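You operate a simulated robot arm through the tools that you are given. There is no shell and no other tool. Be economical: measure what you need, move in short steps, check, and stop when the job is done.

The job below is to be done with a simulated two-armed robot. You get a single attempt, and the scene is never put back.

JOB
Take the lid off the herb jar labelled "mint" on the top of the herb bench and lay it down there.

It is judged by the outcome, as a careful person would: the job done as asked, and still so three seconds after it is handed in. It fails if anything else is knocked over, pushed out of place, dropped, spilled or broken. Lids that push on must go on centred and level and be pressed home; caps that screw on are set level and turned clockwise until they are tight.

ROBOT AND FRAMES
Two 7-joint arms with two-finger parallel grippers on one trunk, on a base that drives. Base frame: it is fixed to the floor where the robot stands at the start and does not move with it; the origin is under the middle of the robot, x ahead of it, y to its left, z up. Readings come in m, degrees, newtons and seconds.
The left shoulder is at the start at [0.06, 0.147, 0.543], the right one opposite. With the tool pointing down near the work surface each hand reaches from about 0.1 to 0.6 m from the robot's upright axis, wherever it stands, measured 20 degrees to its own side. Payload 3.43 kg a hand.
The tool frame of a hand sits at the grasp point between the pads (the TCP): z along the fingers, y along the line on which they close. The tips reach 0.03 m beyond it. Largest opening 0.094 m; finger width 0.028, thickness 0.01; the body of the gripper, 0.05 by 0.096 m, starts 0.055 m behind the TCP.
Orientation is that of the tool frame in the base frame, as [roll, pitch, yaw] about the fixed x, y, z axes, in that order (R = Rz(yaw) Ry(pitch) Rx(roll)). With the fingers straight down and closing along the base's y, the tool's x points along the base's -x, its y along +y and its z along -z.

CONTROLS
- The arms move only by the tool send_rows. It takes "left_increments", "right_increments" or both (then of equal length, played together; a hand with none holds still); each is a list of rows, each a list of 7 numbers: the shift along the base's x, y, z in m, then the turn, a rotation vector about the base's x, y, z in rad, then the opening, from 0 (shut) to 1 (fully open). In form: [[x, y, z, ax, ay, az, grip], ...]. A call has 1 to 10 rows; each row is the pose to reach, as a shift and turn from the pose commanded when the call began. A row lasts 0.2 s, in which the tool goes at most 0.05 m and 8.6 degrees; a call with a longer step from one row to the next is refused whole, and so is a gripper value outside its range. Where a pose cannot be reached the arm comes as near as it can. A force on the tool above 40 N (or 10 N above the force at the start of the call, whichever is more), or a blocked arm, ends the call early, and 0.2 s more pass. The fingers move at their own pace (about 0.072 m/s each) and stop on an object; they squeeze with about 23 N. The grip force told is the motor's: it shows also when the fingers shut on nothing. Time passes only in rows, and 0.2 s behind the last, so rows that repeat a pose let the fingers close. The reply holds the time, the measured pose of the TCP, the force on the tool along the base axes, the opening and the grip force, in the units named above and with some noise, with the torque about the TCP (base axes, N m) and any sound that the robot's microphone picked up, and new pictures: "views" is both (left out), scene, wrist or none (wrist: the cameras of the hands that moved).
- Cameras (640 x 400 px; columns grow to the right, rows downward): "scene" is now at [0.0558, 0.0312, 1.1894]; the picture's right is [0.33, -0.94, 0.00], its down [-0.43, -0.15, -0.89] and it looks along [0.84, 0.30, -0.45] (base axes); focal length 256 px, centre (320, 200). "left" rides on the left gripper at [0.076, -0.014, -0.103] in its tool frame; the picture's right is [0.18, 0.98, 0.00], its down [-0.75, 0.14, -0.64] and it looks along [-0.63, 0.12, 0.77] (tool axes); focal length 243 px, centre (320, 200). "right" rides on the right gripper at [0.076, 0.014, -0.103] in its tool frame; the picture's right is [-0.18, 0.98, 0.00], its down [-0.75, -0.14, -0.64] and it looks along [-0.63, -0.12, 0.77] (tool axes); focal length 243 px, centre (320, 200). There is no depth. A picture from a camera that has moved, and an enlarged one, comes with that camera's place and axes in the base frame and with its lens.
- slide_trunk(by): slides the trunk up (or, below 0, down) by that many m; the arms and the scene camera ride with it, the base frame stays. It gives what a move gives, with no picture.
- base_move(legs): drives the robot by 1 to 6 legs, each [ahead, left, turn to the left] in m, m and degrees, along the robot's own axes; the way and the turn of a leg run together, so that a leg with both is an arc; at most 1.5 m and 180 degrees a leg. The arms and the cameras ride along, it lands a little off, and it stops where it bumps. It gives what a move gives, and a new picture of the scene camera.
- head_to(pan, tilt): turns the head with the scene camera to pan (to the left, within 86 degrees either way) and tilt (down, from -29 to 69), counted from straight ahead of the robot. It gives what a move gives, and a new picture of the scene camera.
- close_up(camera, box): a new picture of the part [left, top, right, bottom] of that camera's present view, enlarged. The clock stands still meanwhile.
- hand_in(): hands the job in; it is judged then, once.

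Work in short steps. Places have to be worked out from the pictures, the camera data and where the tool is seen: move nearer, look again, correct. Check each grasp and each placing, and mend what went wrong. You have 120 turns and 260 pictures in all, those below and enlarged ones among them. Open the grippers and draw the arms clear of the work before you hand the job in, unless the task says otherwise; then end with one line.

The tools are called after ">>>" by a JSON object that holds its "fn" and its "kwargs". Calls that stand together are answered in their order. send_rows: Moves the arms, as the interface text tells. Its arguments: {"type":"object","properties":{"left_increments":{"type":"array","items":{"type":"array","items":{"type":"number"}}},"right_increments":{"type":"array","items":{"type":"array","items":{"type":"number"}}},"views":{"type":"string","enum":["both","scene","wrist","none"]}},"required":[]} The other tools are called the same way: slide_trunk (by) slides the trunk up or down; base_move (legs) drives the base; head_to (pan, tilt) turns the head that bears the scene camera; close_up (camera, box) takes an enlarged picture of a part of a camera's view; hand_in () hands the job in.

At the start:

```text
time: 0.0
left_eef_pos: [0.2782, 0.2594, 1.0]
left_tool_rot: [-180.0, 0.0, 180.0]
left_force: [-0.5, -0.1, -0.1]
left_torque: [-0.02, 0.02, -0.02]
left_finger_gap: 0.094
left_finger_force: 0.0
right_eef_pos: [0.3113, -0.0205, 0.9992]
right_tool_rot: [179.9, 0.0, 180.0]
right_force: [-0.8, -0.1, -0.9]
right_torque: [-0.02, -0.01, 0.0]
right_finger_gap: 0.0937
right_finger_force: 0.0
trunk travel left (down, up): [-0.25, 0.0]
robot x, y, heading: [0.0012, 0.0029, -0.3]
head pan, tilt: [19.4, 27.0]
```

scene: 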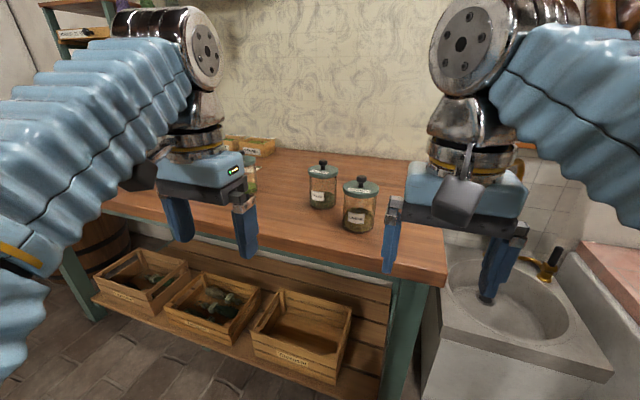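
right: 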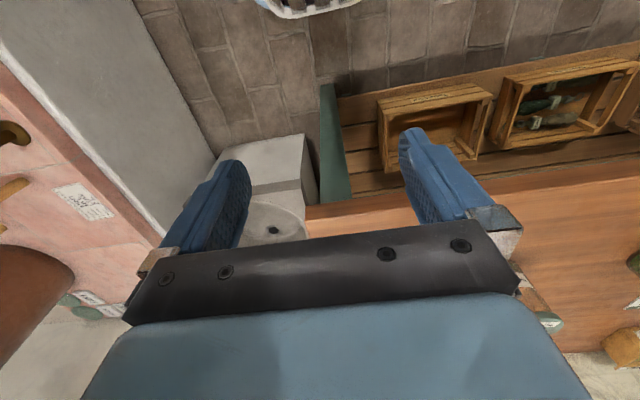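
left: 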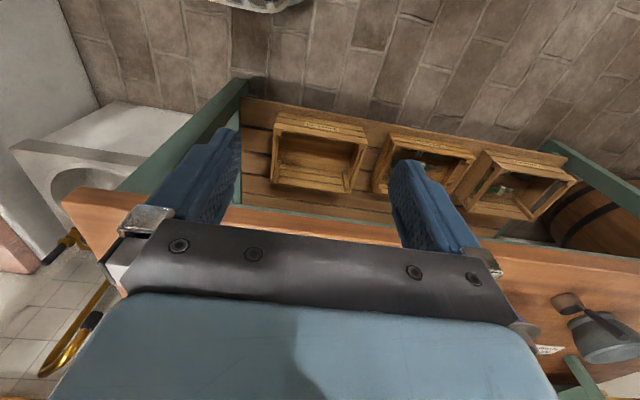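

Two jars are in clear view and one is behind the left gripper; I zoom in to read the labels.

>>> {"fn": "close_up", "kwargs": {"camera": "scene", "box": [290, 140, 400, 250]}}

>>> {"fn": "close_up", "kwargs": {"camera": "scene", "box": [200, 120, 310, 220]}}

```text
3.64 times, centred on (345, 195) of scene
camera zoom: at [0.0558, 0.0312, 1.1894], right [0.33, -0.94, 0.0], down [-0.43, -0.15, -0.89], along [0.84, 0.3, -0.45], focal length 931 px, centre (229, 218)
```

zoom: 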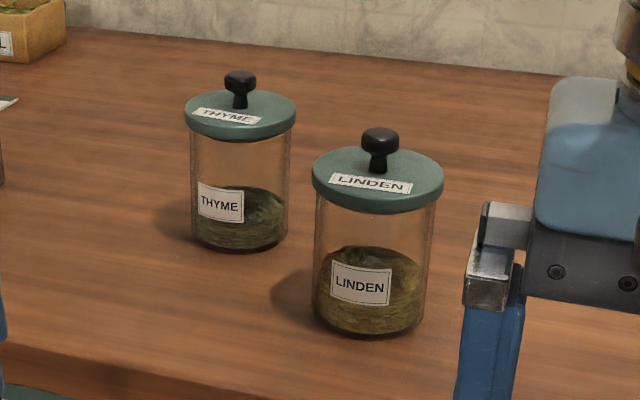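

```text
4.00 times, centred on (255, 170) of scene
camera zoom: at [0.0558, 0.0312, 1.1894], right [0.33, -0.94, 0.0], down [-0.43, -0.15, -0.89], along [0.84, 0.3, -0.45], focal length 1024 px, centre (580, 320)
```

zoom: 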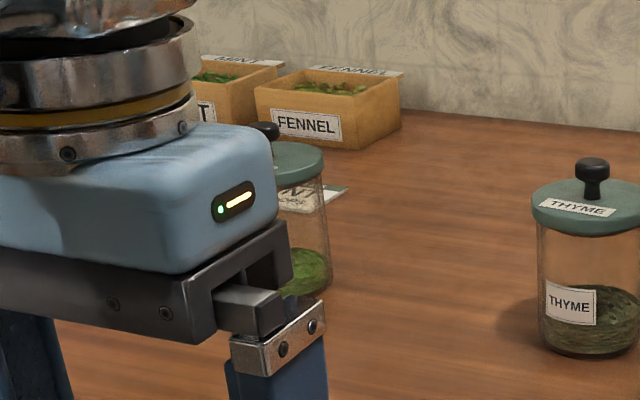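

The mint jar is probably the one behind the left gripper, so I move the left hand up, left and back to clear the view.

>>> {"fn": "send_rows", "kwargs": {"left_increments": [[-0.02, 0.03, 0.03, 0, 0, 0, 1], [-0.03, 0.06, 0.05, 0, 0, 0, 1], [-0.04, 0.1, 0.05, 0, 0, 0, 1], [-0.05, 0.14, 0.05, 0, 0, 0, 1], [-0.05, 0.18, 0.05, 0, 0, 0, 1]]}}

```text
time: 1.2
left_eef_pos: [0.2274, 0.4237, 1.0013]
left_tool_rot: [180.0, 0.1, 180.0]
left_force: [-0.6, -0.2, 0.4]
left_torque: [0.01, 0.03, -0.02]
left_finger_gap: 0.0939
left_finger_force: 0.1
left hand out of reach, approached as far as the arm can: row 1, 2, 3, 4, 5
right_eef_pos: [0.3097, -0.0208, 1.0003]
right_tool_rot: [179.9, 0.1, 180.0]
right_force: [0.5, 0.3, 0.0]
right_torque: [-0.05, -0.02, -0.03]
right_finger_gap: 0.094
right_finger_force: 0.1
trunk travel left (down, up): [-0.25, 0.0]
robot x, y, heading: [0.0014, 0.0025, -0.1]
head pan, tilt: [19.4, 27.0]
camera scene: at [0.0557, 0.0314, 1.1894], right [0.33, -0.94, 0.0], down [-0.43, -0.15, -0.89], along [0.84, 0.3, -0.45], focal length 256 px, centre (320, 200)
camera left: at [0.1524, 0.4079, 1.1049], right [-0.18, 0.98, 0.0], down [0.75, 0.14, 0.64], along [0.63, 0.12, -0.77], focal length 243 px, centre (320, 200)
```

scene: 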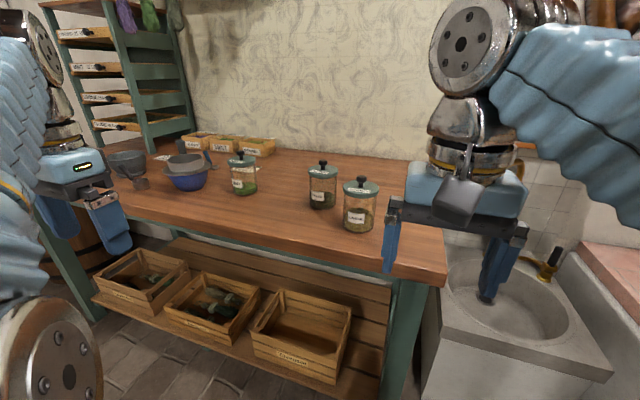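
left: 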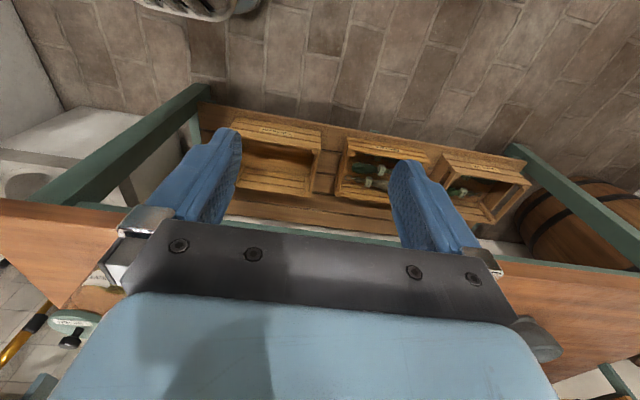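

Now I zoom in on the third jar and its surroundings.

>>> {"fn": "close_up", "kwargs": {"camera": "scene", "box": [200, 130, 300, 210]}}

>>> {"fn": "close_up", "kwargs": {"camera": "scene", "box": [100, 120, 260, 220]}}

```text
5.00 times, centred on (250, 170) of scene
camera zoom: at [0.0557, 0.0314, 1.1894], right [0.33, -0.94, 0.0], down [-0.43, -0.15, -0.89], along [0.84, 0.3, -0.45], focal length 1280 px, centre (670, 350)
```

zoom: 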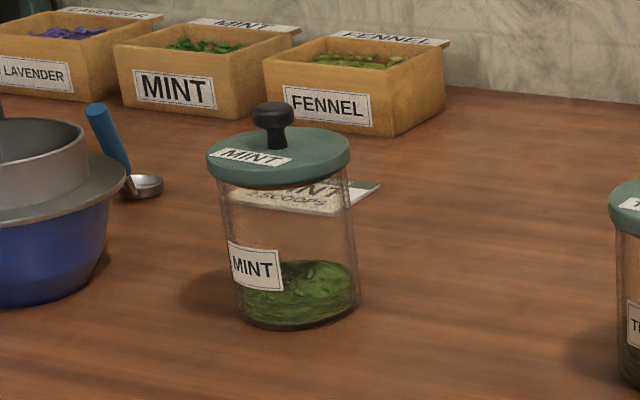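

```text
4.00 times, centred on (180, 170) of scene
camera zoom: at [0.0557, 0.0314, 1.1894], right [0.33, -0.94, 0.0], down [-0.43, -0.15, -0.89], along [0.84, 0.3, -0.45], focal length 1024 px, centre (880, 320)
```

zoom: 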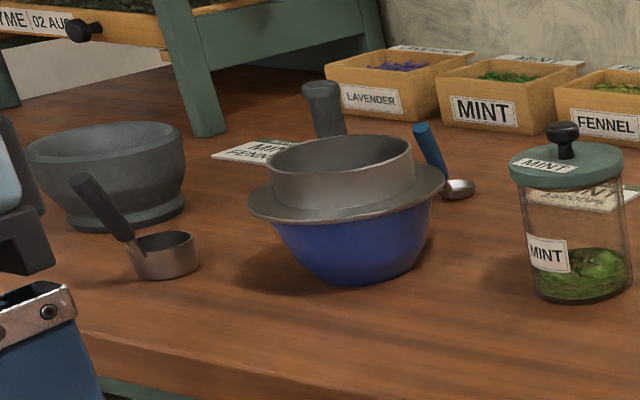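

I zoom in on the jar seen in the left wrist camera to triangulate it.

>>> {"fn": "close_up", "kwargs": {"camera": "left", "box": [20, 270, 150, 360]}}

>>> {"fn": "close_up", "kwargs": {"camera": "right", "box": [500, 250, 640, 370]}}

```text
4.44 times, centred on (85, 315) of left
camera zoom: at [0.1524, 0.4079, 1.1049], right [-0.18, 0.98, 0.0], down [0.75, 0.14, 0.64], along [0.63, 0.12, -0.77], focal length 1078 px, centre (1364, -311)
```

zoom: 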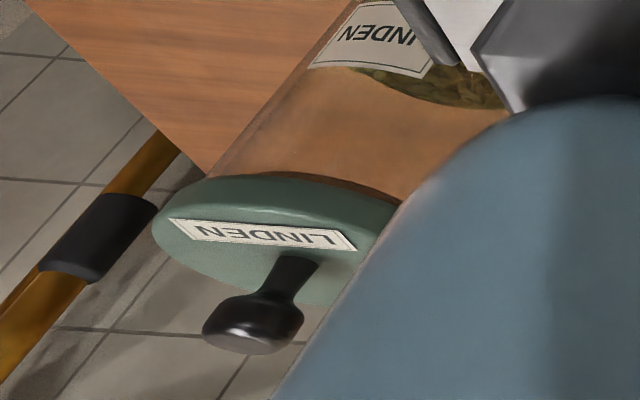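

```text
3.33 times, centred on (570, 310) of right
camera zoom: at [0.2344, -0.0045, 1.1024], right [0.18, 0.98, 0.0], down [0.75, -0.14, 0.64], along [0.63, -0.12, -0.77], focal length 809 px, centre (-513, -167)
```

zoom: 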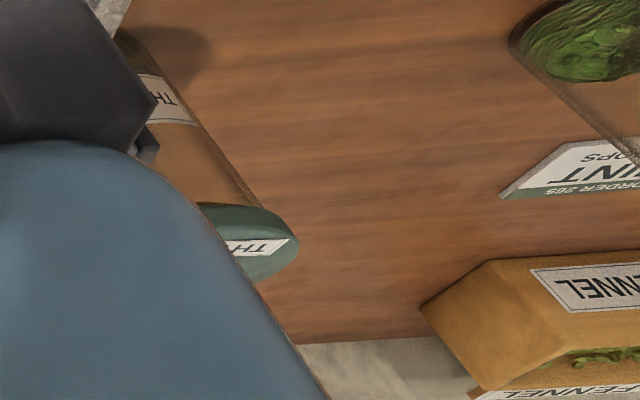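

Triangulating with the two cameras puts the bench top at about z=0.84, the front edge at x≈0.50, and the mint knob at about (0.69, 0.51, 0.96). I pull the right hand back and then drive left.

>>> {"fn": "send_rows", "kwargs": {"right_increments": [[-0.04, -0.02, 0, 0, 0, 0, 1], [-0.08, -0.05, 0, 0, 0, 0, 1], [-0.1, -0.08, 0, 0, 0, 0, 1]], "views": "none"}}

>>> {"fn": "base_move", "kwargs": {"legs": [[0, 0.33, 0], [0.08, 0, 0]]}}

```text
time: 2.0
left_eef_pos: [0.2281, 0.422, 1.0019]
left_tool_rot: [179.8, 0.0, 179.9]
left_force: [-0.4, -1.3, 0.0]
left_torque: [0.07, 0.04, 0.01]
left_finger_gap: 0.0939
left_finger_force: 0.0
right_eef_pos: [0.2313, -0.0708, 0.9814]
right_tool_rot: [-179.8, -1.2, 179.8]
right_force: [-0.1, -0.2, 0.2]
right_torque: [0.04, 0.02, -0.03]
right_finger_gap: 0.0941
right_finger_force: 0.0
right hand out of reach, approached as far as the arm can: row 2, 3
trunk travel left (down, up): [-0.25, 0.0]
robot x, y, heading: [0.0014, 0.0019, 0.1]
head pan, tilt: [19.4, 27.0]
```

```text
time: 4.8
left_eef_pos: [0.3053, 0.7539, 1.0015]
left_tool_rot: [180.0, 0.1, -179.7]
left_force: [0.1, -0.6, 0.0]
left_torque: [0.0, 0.0, 0.02]
left_finger_gap: 0.0941
left_finger_force: 0.2
right_eef_pos: [0.3082, 0.2625, 0.9839]
right_tool_rot: [-179.8, -1.1, -179.8]
right_force: [-0.3, -1.0, 0.2]
right_torque: [-0.02, 0.03, 0.02]
right_finger_gap: 0.0941
right_finger_force: 0.2
trunk travel left (down, up): [-0.25, 0.0]
robot x, y, heading: [0.0791, 0.3272, 0.4]
head pan, tilt: [19.4, 27.0]
camera scene: at [0.1345, 0.3615, 1.1894], right [0.34, -0.94, 0.0], down [-0.43, -0.15, -0.89], along [0.84, 0.3, -0.45], focal length 256 px, centre (320, 200)
```

scene: 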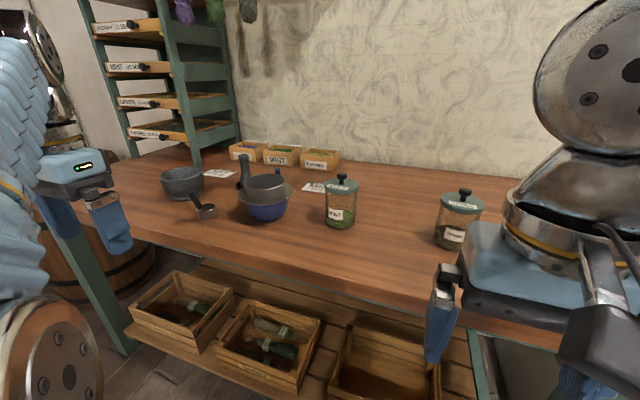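

The way is clear so far. I drive ahead a little more and then zoom in on the mint jar for a better fix.

>>> {"fn": "base_move", "kwargs": {"legs": [[0.1, 0, 0]]}}

>>> {"fn": "close_up", "kwargs": {"camera": "scene", "box": [300, 160, 400, 240]}}

```text
time: 6.0
left_eef_pos: [0.4027, 0.7546, 1.0012]
left_tool_rot: [-180.0, 0.1, -179.7]
left_force: [0.1, 0.6, 0.2]
left_torque: [0.03, 0.01, -0.01]
left_finger_gap: 0.0939
left_finger_force: 0.1
right_eef_pos: [0.4079, 0.2622, 0.9841]
right_tool_rot: [-179.8, -1.1, -179.9]
right_force: [-0.3, 0.0, -0.8]
right_torque: [-0.01, 0.0, 0.0]
right_finger_gap: 0.0939
right_finger_force: 0.0
trunk travel left (down, up): [-0.25, 0.0]
robot x, y, heading: [0.1795, 0.3333, 0.1]
head pan, tilt: [19.4, 27.0]
camera scene: at [0.2335, 0.3619, 1.1894], right [0.34, -0.94, 0.0], down [-0.43, -0.15, -0.89], along [0.84, 0.3, -0.45], focal length 256 px, centre (320, 200)
```

scene: 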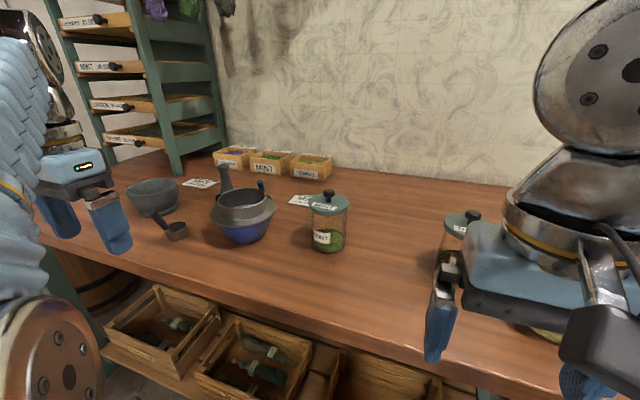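

```text
5.00 times, centred on (350, 200) of scene
camera zoom: at [0.2335, 0.3619, 1.1894], right [0.34, -0.94, 0.0], down [-0.43, -0.15, -0.89], along [0.84, 0.3, -0.45], focal length 1280 px, centre (170, 200)
```

zoom: 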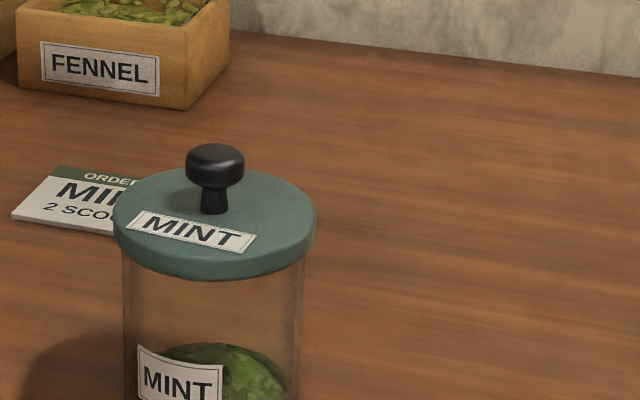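

The second fix puts the knob head at about (0.701, 0.510, 0.957) and the lid top at about 0.935. I tilt the left hand 45° forward and bring it in front of the jar with the fingers half open.

>>> {"fn": "send_rows", "kwargs": {"left_increments": [[0.01, -0.03, 0, 0, -0.13, 0, 0.7], [0.03, -0.06, 0, 0, -0.26, 0, 0.6], [0.04, -0.1, 0, 0, -0.39, 0, 0.6], [0.06, -0.13, 0.01, 0, -0.52, 0, 0.6], [0.08, -0.16, 0.02, 0, -0.65, 0, 0.6], [0.1, -0.2, 0.02, 0, -0.785, 0, 0.6], [0.12, -0.24, 0.02, 0, -0.785, 0, 0.6], [0.12, -0.24, 0.02, 0, -0.785, 0, 0.6]]}}

```text
time: 7.8
left_eef_pos: [0.5255, 0.5148, 1.0221]
left_tool_rot: [-179.9, 45.1, -179.7]
left_force: [0.3, -0.5, -0.1]
left_torque: [0.0, -0.02, 0.02]
left_finger_gap: 0.057
left_finger_force: 0.1
right_eef_pos: [0.4084, 0.2626, 0.9835]
right_tool_rot: [-179.6, -1.1, -179.9]
right_force: [-0.1, -0.5, -0.5]
right_torque: [-0.03, 0.01, 0.03]
right_finger_gap: 0.0941
right_finger_force: 0.1
trunk travel left (down, up): [-0.25, 0.0]
robot x, y, heading: [0.1806, 0.3303, 0.1]
head pan, tilt: [19.4, 27.0]
camera scene: at [0.2339, 0.3618, 1.1894], right [0.34, -0.94, 0.0], down [-0.43, -0.15, -0.89], along [0.84, 0.3, -0.45], focal length 256 px, centre (320, 200)
camera left: at [0.4001, 0.4989, 1.0399], right [-0.13, 0.98, -0.13], down [0.08, 0.14, 0.99], along [0.99, 0.12, -0.1], focal length 243 px, centre (320, 200)
```

scene: 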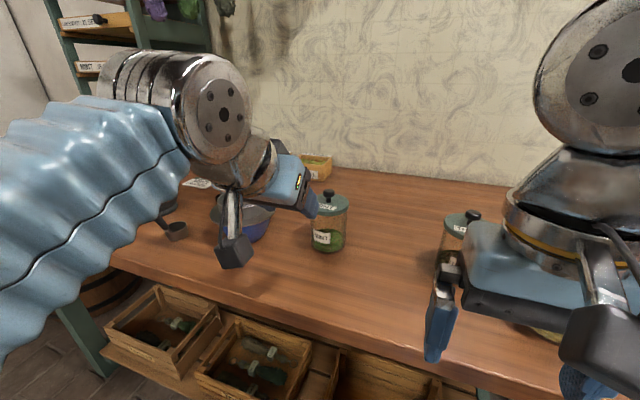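
left: 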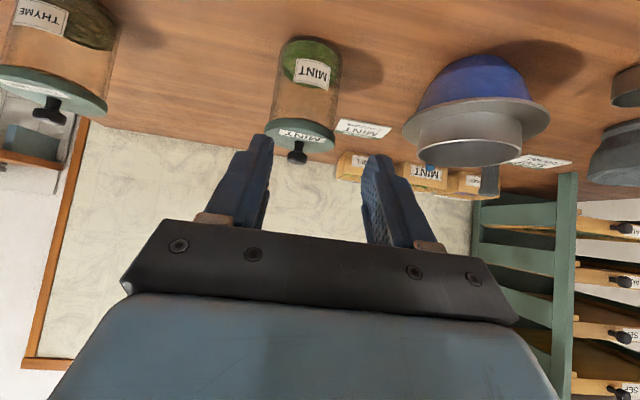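

The wrist view gives the knob at about y=0.50, z=0.955. I move closer and above, then check again.

>>> {"fn": "send_rows", "kwargs": {"left_increments": [[0.04, -0.006, 0, 0, 0, 0, 0.6], [0.08, -0.012, -0.01, 0, 0, 0, 0.6], [0.11, -0.013, -0.02, 0, 0, 0, 0.6], [0.11, -0.013, -0.02, 0, 0, 0, 0.6]]}}

>>> {"fn": "close_up", "kwargs": {"camera": "left", "box": [220, 70, 420, 195]}}

>>> {"fn": "close_up", "kwargs": {"camera": "scene", "box": [270, 150, 390, 260]}}

```text
time: 8.8
left_eef_pos: [0.6339, 0.5009, 1.0015]
left_tool_rot: [-179.7, 45.1, -179.6]
left_force: [-0.2, -0.3, -0.1]
left_torque: [0.01, -0.03, -0.02]
left_finger_gap: 0.0565
left_finger_force: 0.0
right_eef_pos: [0.408, 0.2621, 0.9839]
right_tool_rot: [-179.7, -1.1, -179.9]
right_force: [-0.2, 0.3, -0.7]
right_torque: [-0.01, 0.01, -0.03]
right_finger_gap: 0.0937
right_finger_force: 0.0
trunk travel left (down, up): [-0.25, 0.0]
robot x, y, heading: [0.1779, 0.3279, 0.0]
head pan, tilt: [19.4, 27.0]
camera scene: at [0.234, 0.362, 1.1894], right [0.34, -0.94, 0.0], down [-0.43, -0.15, -0.89], along [0.84, 0.3, -0.45], focal length 256 px, centre (320, 200)
camera left: at [0.5098, 0.4856, 1.0209], right [-0.13, 0.98, -0.13], down [0.08, 0.14, 0.99], along [0.99, 0.12, -0.1], focal length 243 px, centre (320, 200)
```

scene: 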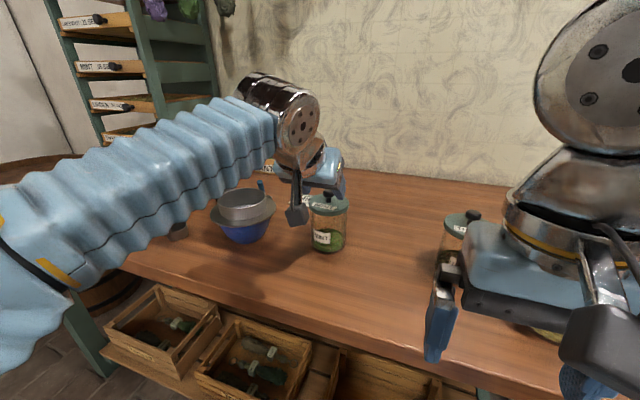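
left: 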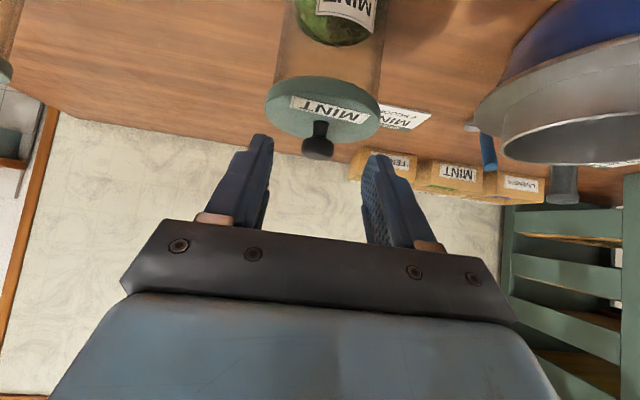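

```text
3.20 times, centred on (320, 132) of left
camera zoom: at [0.5098, 0.4856, 1.0209], right [-0.13, 0.98, -0.13], down [0.08, 0.14, 0.99], along [0.99, 0.12, -0.1], focal length 776 px, centre (320, 416)
```

zoom: 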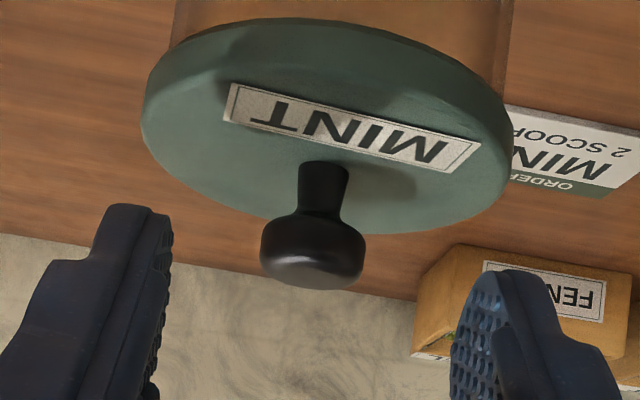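

```text
3.64 times, centred on (330, 205) of scene
camera zoom: at [0.234, 0.362, 1.1894], right [0.34, -0.94, 0.0], down [-0.43, -0.15, -0.89], along [0.84, 0.3, -0.45], focal length 931 px, centre (284, 182)
```

zoom: 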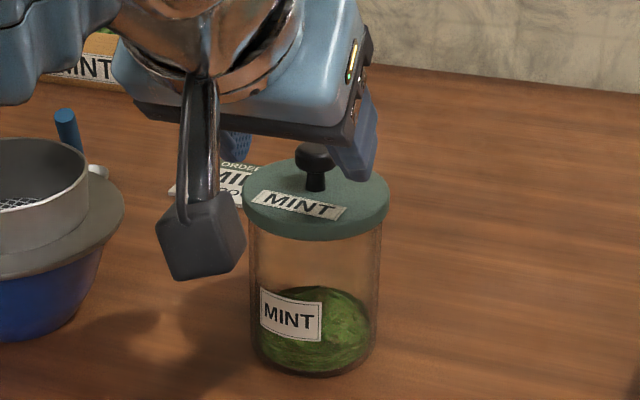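

The knob sits between the fingers laterally (y≈0.5005, z≈0.958). I go to the grasp pose with the fingers still open and then look.

>>> {"fn": "send_rows", "kwargs": {"left_increments": [[0.015, 0, 0, 0, 0, 0, 0.6], [0.025, 0, -0.004, 0, 0, 0, 0.6], [0.035, 0, -0.012, 0, 0, 0, 0.6], [0.044, 0, -0.02, 0, 0, 0, 0.6], [0.0515, 0, -0.027, 0, 0, 0, 0.6], [0.0515, 0, -0.027, 0, 0, 0, 0.6]], "views": "none"}}

>>> {"fn": "close_up", "kwargs": {"camera": "left", "box": [220, 70, 420, 195]}}

>>> {"fn": "close_up", "kwargs": {"camera": "scene", "box": [270, 150, 390, 260]}}

```text
time: 10.2
left_eef_pos: [0.6844, 0.5025, 0.9788]
left_tool_rot: [-179.8, 45.6, -179.7]
left_force: [-5.1, 5.7, 23.7]
left_torque: [0.51, -0.11, 0.1]
left_finger_gap: 0.0566
left_finger_force: 0.3
right_eef_pos: [0.4062, 0.2622, 0.9841]
right_tool_rot: [-179.7, -1.0, -179.8]
right_force: [-0.9, 0.3, 0.0]
right_torque: [-0.02, 0.02, 0.0]
right_finger_gap: 0.0941
right_finger_force: 0.1
trunk travel left (down, up): [-0.25, 0.0]
robot x, y, heading: [0.1751, 0.3313, 0.4]
head pan, tilt: [19.4, 27.0]
```

```text
3.20 times, centred on (320, 132) of left
camera zoom: at [0.5589, 0.486, 0.9969], right [-0.13, 0.98, -0.13], down [0.07, 0.14, 0.99], along [0.99, 0.12, -0.09], focal length 776 px, centre (320, 416)
```

zoom: 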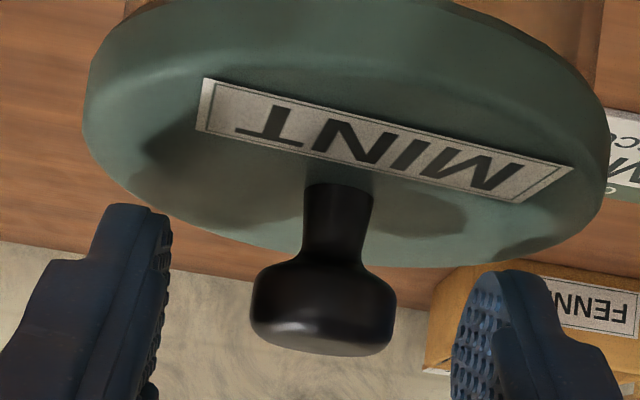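

```text
3.64 times, centred on (330, 205) of scene
camera zoom: at [0.2318, 0.362, 1.1899], right [0.34, -0.94, 0.0], down [-0.43, -0.15, -0.89], along [0.84, 0.3, -0.45], focal length 931 px, centre (284, 182)
```

zoom: 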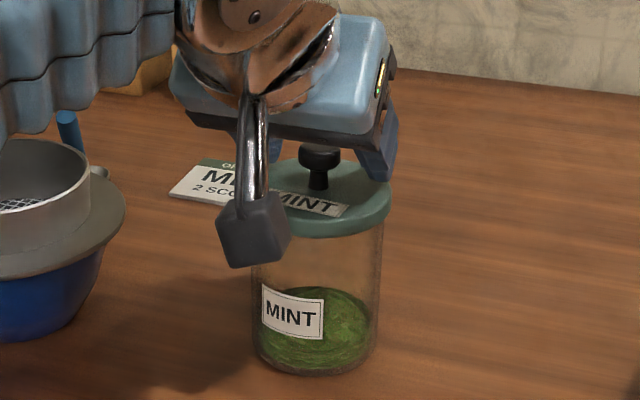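

A 24 N upward force shows the tips are touching the lid. I back up about 6 mm and re-measure.

>>> {"fn": "send_rows", "kwargs": {"left_increments": [[0, 0, 0.005, 0, 0, 0, 0.6], [0, -0.001, 0.01, 0, 0, 0, 0.6], [0, -0.001, 0.01, 0, 0, 0, 0.6]], "views": "none"}}

>>> {"fn": "close_up", "kwargs": {"camera": "left", "box": [220, 70, 420, 195]}}

```text
time: 11.0
left_eef_pos: [0.6854, 0.4997, 0.9846]
left_tool_rot: [-179.8, 44.9, -179.8]
left_force: [-1.5, 0.1, -0.7]
left_torque: [-0.02, -0.03, 0.02]
left_finger_gap: 0.0564
left_finger_force: 0.0
right_eef_pos: [0.4077, 0.2627, 0.9824]
right_tool_rot: [-179.6, -1.1, -179.9]
right_force: [-0.3, -0.2, 0.0]
right_torque: [0.0, -0.01, -0.01]
right_finger_gap: 0.094
right_finger_force: 0.2
trunk travel left (down, up): [-0.25, 0.0]
robot x, y, heading: [0.1796, 0.3277, 0.3]
head pan, tilt: [19.4, 27.0]
```

```text
3.20 times, centred on (320, 132) of left
camera zoom: at [0.5607, 0.4847, 1.0042], right [-0.13, 0.98, -0.13], down [0.08, 0.14, 0.99], along [0.99, 0.12, -0.1], focal length 776 px, centre (320, 416)
```

zoom: 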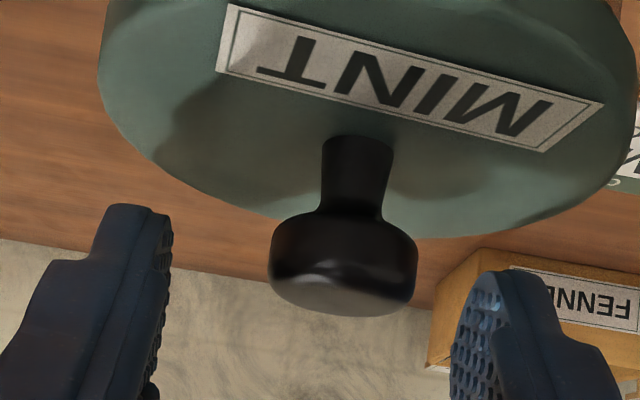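

The hand is free again, and the knob is between the pads about 2.5 mm to the left. I make a small correction and then close.

>>> {"fn": "send_rows", "kwargs": {"left_increments": [[-0.003, 0.0025, -0.002, 0, 0, 0, 0.6], [-0.003, 0.0025, -0.002, 0, 0, 0, 0.4], [-0.003, 0.0025, -0.002, 0, 0, 0, 0.2], [-0.003, 0.0025, -0.002, 0, 0, 0, 0.1], [-0.003, 0.0025, -0.002, 0, 0, 0, 0], [-0.003, 0.0025, -0.002, 0, 0, 0, 0]]}}

>>> {"fn": "close_up", "kwargs": {"camera": "left", "box": [220, 70, 420, 195]}}

```text
time: 12.4
left_eef_pos: [0.6819, 0.5028, 0.9819]
left_tool_rot: [-179.8, 45.0, -179.7]
left_force: [-0.1, -0.1, 0.1]
left_torque: [-0.05, 0.01, 0.03]
left_finger_gap: 0.0225
left_finger_force: 23.5
right_eef_pos: [0.4074, 0.2624, 0.9838]
right_tool_rot: [-179.7, -1.1, -179.8]
right_force: [0.3, -0.2, 0.0]
right_torque: [0.01, 0.0, 0.06]
right_finger_gap: 0.094
right_finger_force: 0.0
trunk travel left (down, up): [-0.25, 0.0]
robot x, y, heading: [0.1768, 0.3316, 0.4]
head pan, tilt: [19.4, 27.0]
heard: snap
camera scene: at [0.2338, 0.362, 1.1894], right [0.34, -0.94, 0.0], down [-0.43, -0.15, -0.89], along [0.84, 0.3, -0.45], focal length 256 px, centre (320, 200)
camera left: at [0.5576, 0.4872, 1.0021], right [-0.13, 0.98, -0.13], down [0.08, 0.14, 0.99], along [0.99, 0.12, -0.1], focal length 243 px, centre (320, 200)
```

scene: 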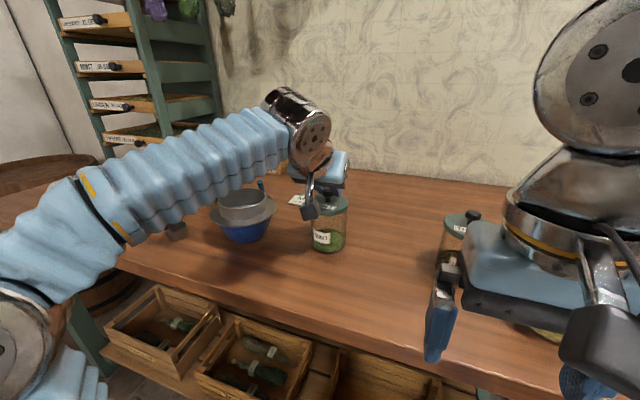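
left: 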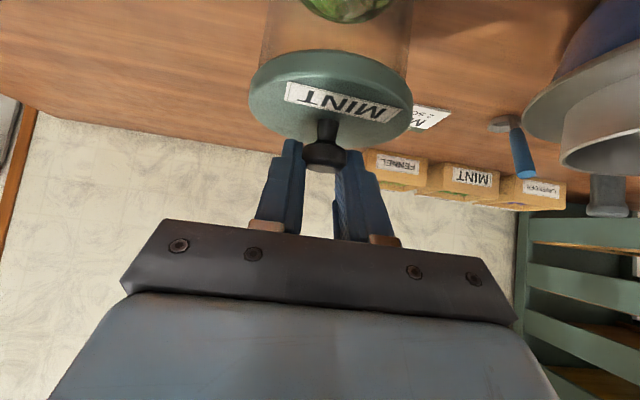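

```text
3.20 times, centred on (320, 132) of left
camera zoom: at [0.5576, 0.4872, 1.0021], right [-0.13, 0.98, -0.13], down [0.08, 0.14, 0.99], along [0.99, 0.12, -0.1], focal length 776 px, centre (320, 416)
```

zoom: 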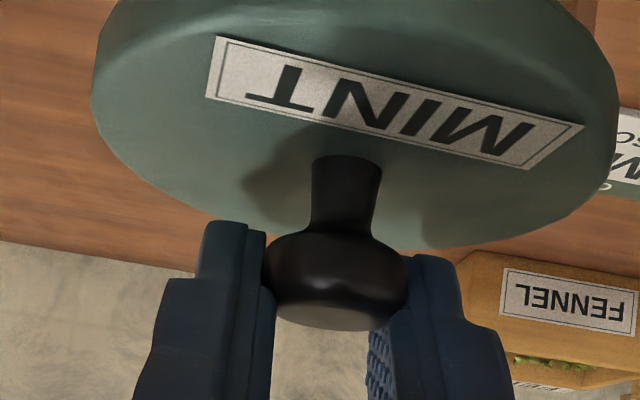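

The knob is gripped (gap 22.5 mm, 23 N). A "snap" was heard, so the lid may be a push fit. I lift gently and watch the force and whether the jar stays put.

>>> {"fn": "send_rows", "kwargs": {"left_increments": [[0, 0, 0.002, 0, 0, 0, 0], [0, 0, 0.004, 0, 0, 0, 0], [0, 0, 0.006, 0, 0, 0, 0]], "views": "none"}}

>>> {"fn": "close_up", "kwargs": {"camera": "scene", "box": [270, 150, 390, 260]}}

>>> {"fn": "close_up", "kwargs": {"camera": "left", "box": [220, 0, 440, 195]}}

```text
time: 13.2
left_eef_pos: [0.6833, 0.5034, 0.9887]
left_tool_rot: [-179.8, 45.0, -179.7]
left_force: [-0.3, 0.0, -0.4]
left_torque: [-0.01, 0.01, 0.0]
left_finger_gap: 0.0223
left_finger_force: 22.9
right_eef_pos: [0.4083, 0.2618, 0.9835]
right_tool_rot: [-179.7, -1.2, -179.8]
right_force: [-0.1, -0.8, -0.7]
right_torque: [0.0, 0.01, -0.01]
right_finger_gap: 0.0943
right_finger_force: 0.1
trunk travel left (down, up): [-0.25, 0.0]
robot x, y, heading: [0.1812, 0.3294, 0.2]
head pan, tilt: [19.4, 27.0]
```

```text
3.64 times, centred on (330, 205) of scene
camera zoom: at [0.2338, 0.3619, 1.1894], right [0.34, -0.94, 0.0], down [-0.43, -0.15, -0.89], along [0.84, 0.3, -0.45], focal length 931 px, centre (284, 182)
```

zoom: 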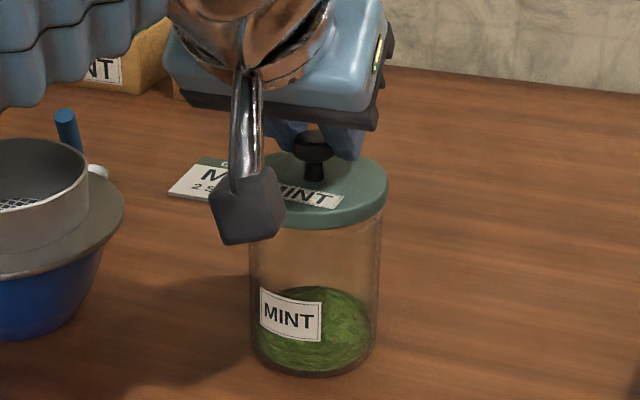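

```text
2.05 times, centred on (330, 98) of left
camera zoom: at [0.5576, 0.487, 1.0082], right [-0.13, 0.98, -0.13], down [0.08, 0.14, 0.99], along [0.99, 0.12, -0.1], focal length 498 px, centre (300, 410)
```

zoom: 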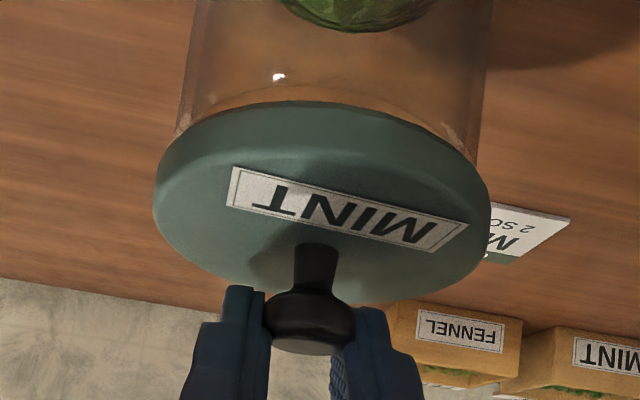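

The lid comes up, the jar stays put and there's no resistance. I continue lifting.

>>> {"fn": "send_rows", "kwargs": {"left_increments": [[0, 0, 0.01, 0, 0, 0, 0], [0, 0, 0.02, 0, 0, 0, 0], [0, 0, 0.03, 0, 0, 0, 0], [0, 0, 0.035, 0, 0, 0, 0]]}}

>>> {"fn": "close_up", "kwargs": {"camera": "scene", "box": [270, 150, 390, 260]}}

```text
time: 14.2
left_eef_pos: [0.6813, 0.5023, 1.0216]
left_tool_rot: [-179.8, 45.1, -179.7]
left_force: [0.0, -0.7, -0.9]
left_torque: [-0.01, -0.01, 0.03]
left_finger_gap: 0.0223
left_finger_force: 23.3
right_eef_pos: [0.4074, 0.2623, 0.9836]
right_tool_rot: [-179.8, -1.1, -179.9]
right_force: [-1.4, 0.7, 0.7]
right_torque: [0.0, -0.02, -0.03]
right_finger_gap: 0.0937
right_finger_force: 0.0
trunk travel left (down, up): [-0.25, 0.0]
robot x, y, heading: [0.1771, 0.3306, 0.3]
head pan, tilt: [19.4, 27.0]
camera scene: at [0.2338, 0.3619, 1.1894], right [0.34, -0.94, 0.0], down [-0.43, -0.15, -0.89], along [0.84, 0.3, -0.45], focal length 256 px, centre (320, 200)
camera left: at [0.5577, 0.4864, 1.0431], right [-0.13, 0.98, -0.13], down [0.08, 0.14, 0.99], along [0.99, 0.12, -0.1], focal length 243 px, centre (320, 200)
```

scene: 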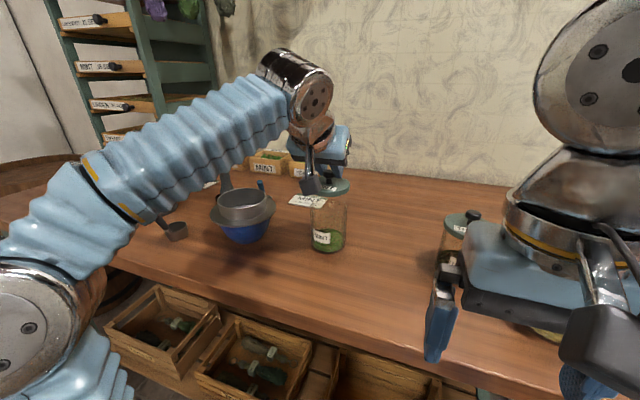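
left: 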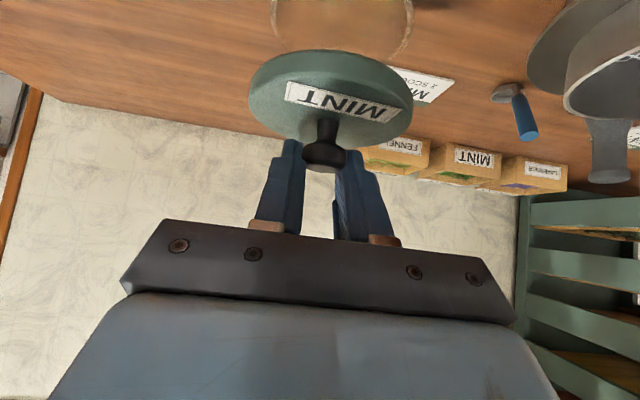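

```text
3.64 times, centred on (330, 205) of scene
camera zoom: at [0.2338, 0.3619, 1.1894], right [0.34, -0.94, 0.0], down [-0.43, -0.15, -0.89], along [0.84, 0.3, -0.45], focal length 931 px, centre (284, 182)
```

zoom: 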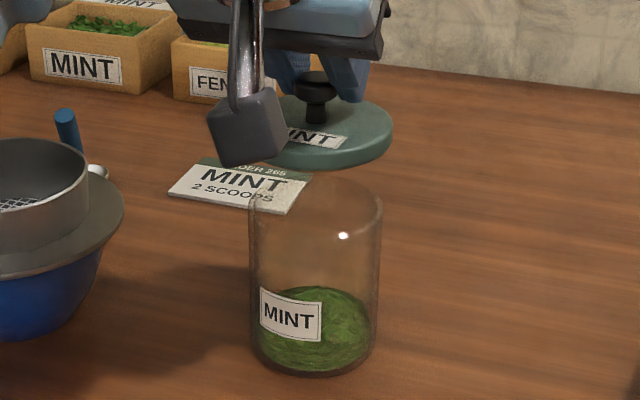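

The lid is off and held level, about 3 cm above the rim. I'll put it down in the free space between the mint and thyme jars, after first shifting the right hand to the right for clearance.

>>> {"fn": "send_rows", "kwargs": {"right_increments": [[0, -0.04, 0, 0, 0, 0, 1], [0, -0.08, 0, 0, 0, 0, 1], [0, -0.12, 0, 0, 0, 0, 1], [0, -0.12, 0, 0, 0, 0, 1]], "views": "scene"}}

```text
time: 15.4
left_eef_pos: [0.6816, 0.5014, 1.024]
left_tool_rot: [-179.9, 45.1, -179.8]
left_force: [-1.8, -0.6, 0.9]
left_torque: [0.0, 0.02, 0.01]
left_finger_gap: 0.0223
left_finger_force: 22.7
right_eef_pos: [0.3145, 0.2142, 1.0087]
right_tool_rot: [-176.4, 10.1, -146.7]
right_force: [-0.5, -0.4, 1.1]
right_torque: [0.03, -0.04, 0.01]
right_finger_gap: 0.0942
right_finger_force: 0.2
right hand out of reach, approached as far as the arm can: row 1, 2
trunk travel left (down, up): [-0.25, 0.0]
robot x, y, heading: [0.1782, 0.33, 0.3]
head pan, tilt: [19.4, 27.0]
stopped in row 4 (right hand): the arm was blocked; the commanded pose is now the measured one
camera scene: at [0.2327, 0.3614, 1.1895], right [0.34, -0.94, 0.0], down [-0.43, -0.15, -0.89], along [0.84, 0.3, -0.45], focal length 256 px, centre (320, 200)
```

scene: 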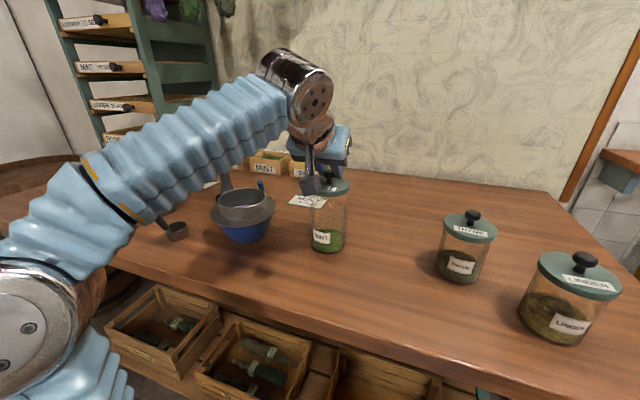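

The right arm is now out of the way and the jars are undisturbed. I carry the lid sideways to about y=0.375.

>>> {"fn": "send_rows", "kwargs": {"left_increments": [[0, -0.03, 0.002, 0, 0, 0, 0], [0, -0.06, 0.002, 0, 0, 0, 0], [-0.01, -0.09, 0.002, 0, 0, 0, 0], [-0.015, -0.115, 0.002, 0, 0, 0, 0], [-0.02, -0.127, 0.0, 0, 0, 0, 0], [-0.02, -0.127, -0.03, 0, 0, 0, 0], [-0.02, -0.127, -0.06, 0, 0, 0, 0], [-0.02, -0.127, -0.09, 0, 0, 0, 0]]}}

>>> {"fn": "close_up", "kwargs": {"camera": "scene", "box": [300, 150, 480, 290]}}

```text
time: 17.2
left_eef_pos: [0.6625, 0.3745, 0.9329]
left_tool_rot: [-179.8, 44.9, -179.8]
left_force: [0.4, 0.1, -1.1]
left_torque: [0.0, 0.0, 0.05]
left_finger_gap: 0.0223
left_finger_force: 23.1
right_eef_pos: [0.316, 0.215, 1.0089]
right_tool_rot: [-176.3, 10.1, -146.8]
right_force: [-0.1, -1.0, 0.1]
right_torque: [0.02, -0.01, 0.0]
right_finger_gap: 0.0943
right_finger_force: 0.0
trunk travel left (down, up): [-0.25, 0.0]
robot x, y, heading: [0.1801, 0.3303, 0.2]
head pan, tilt: [19.4, 27.0]
camera scene: at [0.2339, 0.3619, 1.1894], right [0.34, -0.94, 0.0], down [-0.43, -0.15, -0.89], along [0.84, 0.3, -0.45], focal length 256 px, centre (320, 200)
camera left: at [0.5374, 0.3586, 0.9526], right [-0.13, 0.98, -0.13], down [0.08, 0.14, 0.99], along [0.99, 0.12, -0.1], focal length 243 px, centre (320, 200)
```

scene: 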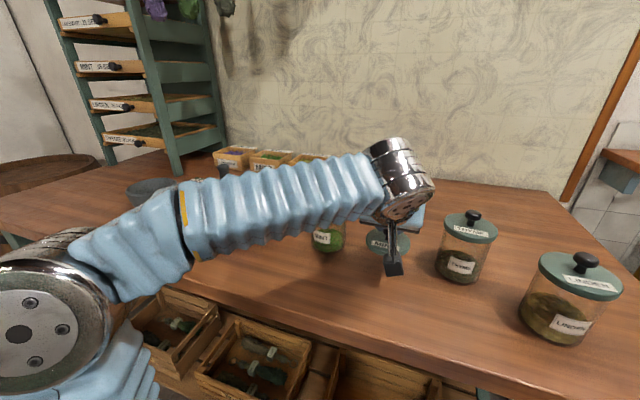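
left: 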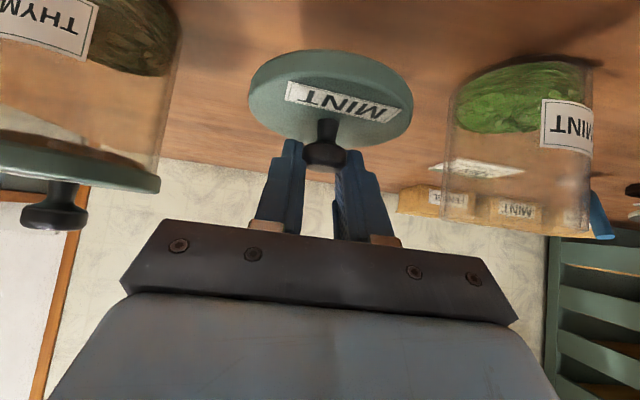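

```text
2.86 times, centred on (390, 220) of scene
camera zoom: at [0.2339, 0.3619, 1.1894], right [0.34, -0.94, 0.0], down [-0.43, -0.15, -0.89], along [0.84, 0.3, -0.45], focal length 731 px, centre (120, 143)
```

zoom: 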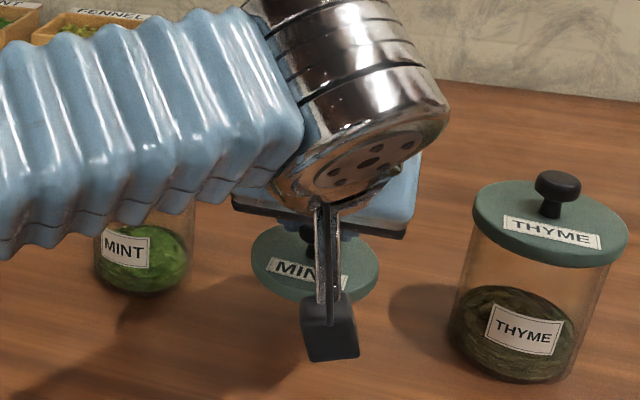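

There is good clearance on both sides of the lid. I lower it in small steps towards the bench and watch the force.

>>> {"fn": "send_rows", "kwargs": {"left_increments": [[0, 0, -0.01, 0, 0, 0, 0], [0, 0, -0.02, 0, 0, 0, 0], [0, 0, -0.026, 0, 0, 0, 0], [0, 0, -0.03, 0, 0, 0, 0], [0, 0, -0.034, 0, 0, 0, 0], [0, 0, -0.037, 0, 0, 0, 0], [0, 0, -0.037, 0, 0, 0, 0]]}}

>>> {"fn": "close_up", "kwargs": {"camera": "left", "box": [200, 20, 460, 180]}}

```text
time: 18.8
left_eef_pos: [0.6631, 0.3753, 0.8968]
left_tool_rot: [-179.9, 45.0, -179.7]
left_force: [0.4, 0.1, -0.5]
left_torque: [-0.02, 0.0, 0.02]
left_finger_gap: 0.0222
left_finger_force: 23.0
right_eef_pos: [0.3164, 0.2137, 1.0089]
right_tool_rot: [-176.3, 10.1, -146.8]
right_force: [0.5, -0.2, 0.4]
right_torque: [-0.02, -0.01, -0.01]
right_finger_gap: 0.0942
right_finger_force: 0.0
trunk travel left (down, up): [-0.25, 0.0]
robot x, y, heading: [0.179, 0.3307, 0.2]
head pan, tilt: [19.4, 27.0]
camera scene: at [0.2338, 0.3619, 1.1894], right [0.34, -0.94, 0.0], down [-0.43, -0.15, -0.89], along [0.84, 0.3, -0.45], focal length 256 px, centre (320, 200)
camera left: at [0.5375, 0.3596, 0.9162], right [-0.13, 0.98, -0.13], down [0.08, 0.14, 0.99], along [0.99, 0.12, -0.1], focal length 243 px, centre (320, 200)
```

scene: 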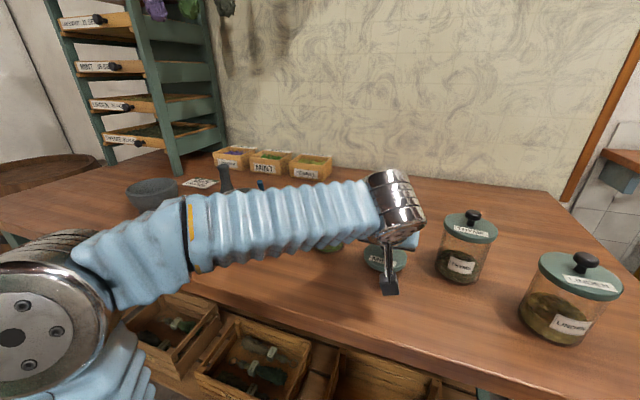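
left: 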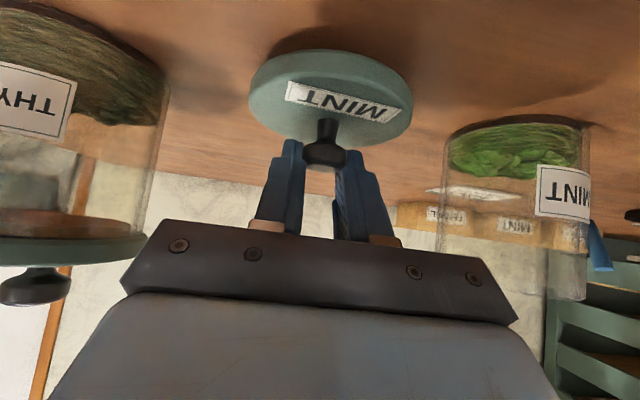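

```text
2.46 times, centred on (330, 100) of left
camera zoom: at [0.5375, 0.3596, 0.9162], right [-0.13, 0.98, -0.13], down [0.08, 0.14, 0.99], along [0.99, 0.12, -0.1], focal length 597 px, centre (295, 446)
```

zoom: 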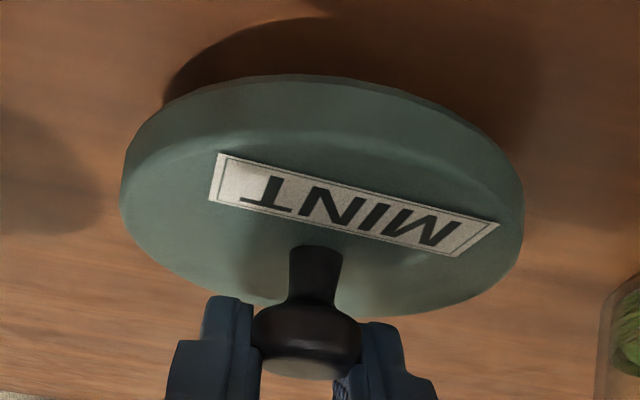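

There's no contact yet and the lid's shadow is closing up. I keep going down in 2 mm steps.

>>> {"fn": "send_rows", "kwargs": {"left_increments": [[0, 0, -0.002, 0, 0, 0, 0], [0, 0, -0.004, 0, 0, 0, 0], [0, 0, -0.006, 0, 0, 0, 0], [0, 0, -0.008, 0, 0, 0, 0], [0, 0, -0.01, 0, 0, 0, 0], [0, 0, -0.01, 0, 0, 0, 0]], "views": "none"}}

>>> {"fn": "close_up", "kwargs": {"camera": "left", "box": [200, 20, 460, 180]}}

```text
time: 20.2
left_eef_pos: [0.6619, 0.3745, 0.8888]
left_tool_rot: [-179.7, 45.3, -179.7]
left_force: [0.6, -3.0, 28.3]
left_torque: [-0.08, 0.0, 0.01]
left_finger_gap: 0.0228
left_finger_force: 23.1
right_eef_pos: [0.3139, 0.2137, 1.0089]
right_tool_rot: [-176.3, 10.3, -146.8]
right_force: [0.2, -0.3, 0.0]
right_torque: [0.0, -0.03, -0.01]
right_finger_gap: 0.0941
right_finger_force: 0.0
trunk travel left (down, up): [-0.25, 0.0]
robot x, y, heading: [0.1826, 0.3288, 0.1]
head pan, tilt: [19.4, 27.0]
```

```text
2.46 times, centred on (330, 100) of left
camera zoom: at [0.5366, 0.3591, 0.9077], right [-0.13, 0.98, -0.13], down [0.07, 0.14, 0.99], along [0.99, 0.12, -0.09], focal length 597 px, centre (295, 446)
```

zoom: 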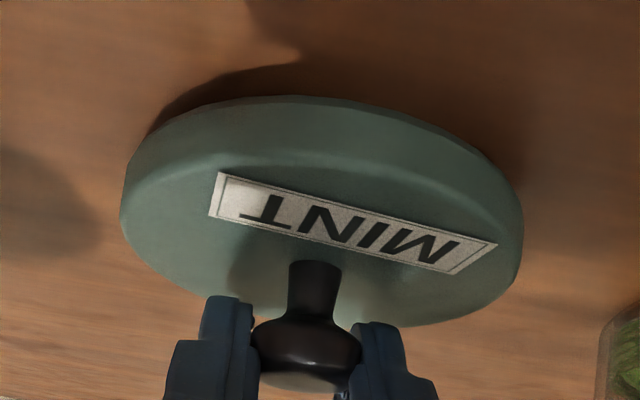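

The lid is on the bench (28 N upward). I ease off 3 mm to unload it and then open the fingers gently.

>>> {"fn": "send_rows", "kwargs": {"left_increments": [[0, 0, 0.002, 0, 0, 0, 0], [0, 0, 0.003, 0, 0, 0, 0], [0, 0, 0.003, 0, 0, 0, 0.25], [0, 0, 0.003, 0, 0, 0, 0.4], [0, 0, 0.003, 0, 0, 0, 0.6], [0, 0, 0.003, 0, 0, 0, 0.6]], "views": "wrist"}}

```text
time: 21.6
left_eef_pos: [0.6621, 0.3748, 0.8897]
left_tool_rot: [-179.9, 45.0, -179.7]
left_force: [-0.9, 0.3, -0.2]
left_torque: [-0.01, 0.0, -0.05]
left_finger_gap: 0.0565
left_finger_force: 0.0
right_eef_pos: [0.3163, 0.215, 1.0087]
right_tool_rot: [-176.1, 10.2, -146.8]
right_force: [0.1, 0.1, -0.3]
right_torque: [-0.01, 0.0, -0.03]
right_finger_gap: 0.0941
right_finger_force: 0.1
trunk travel left (down, up): [-0.25, 0.0]
robot x, y, heading: [0.1779, 0.3292, 0.3]
head pan, tilt: [19.4, 27.0]
camera left: at [0.5379, 0.3595, 0.9086], right [-0.13, 0.98, -0.13], down [0.08, 0.14, 0.99], along [0.99, 0.12, -0.1], focal length 243 px, centre (320, 200)
```

left: 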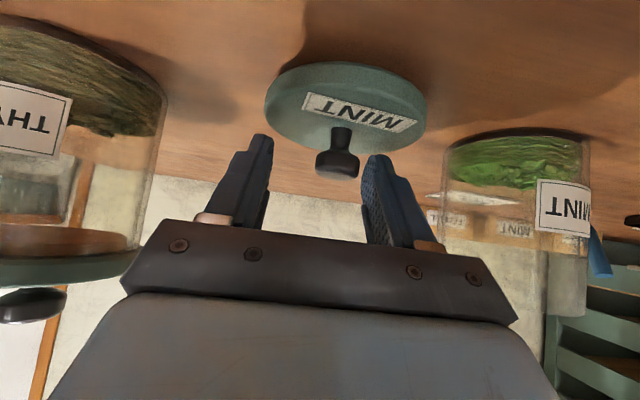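

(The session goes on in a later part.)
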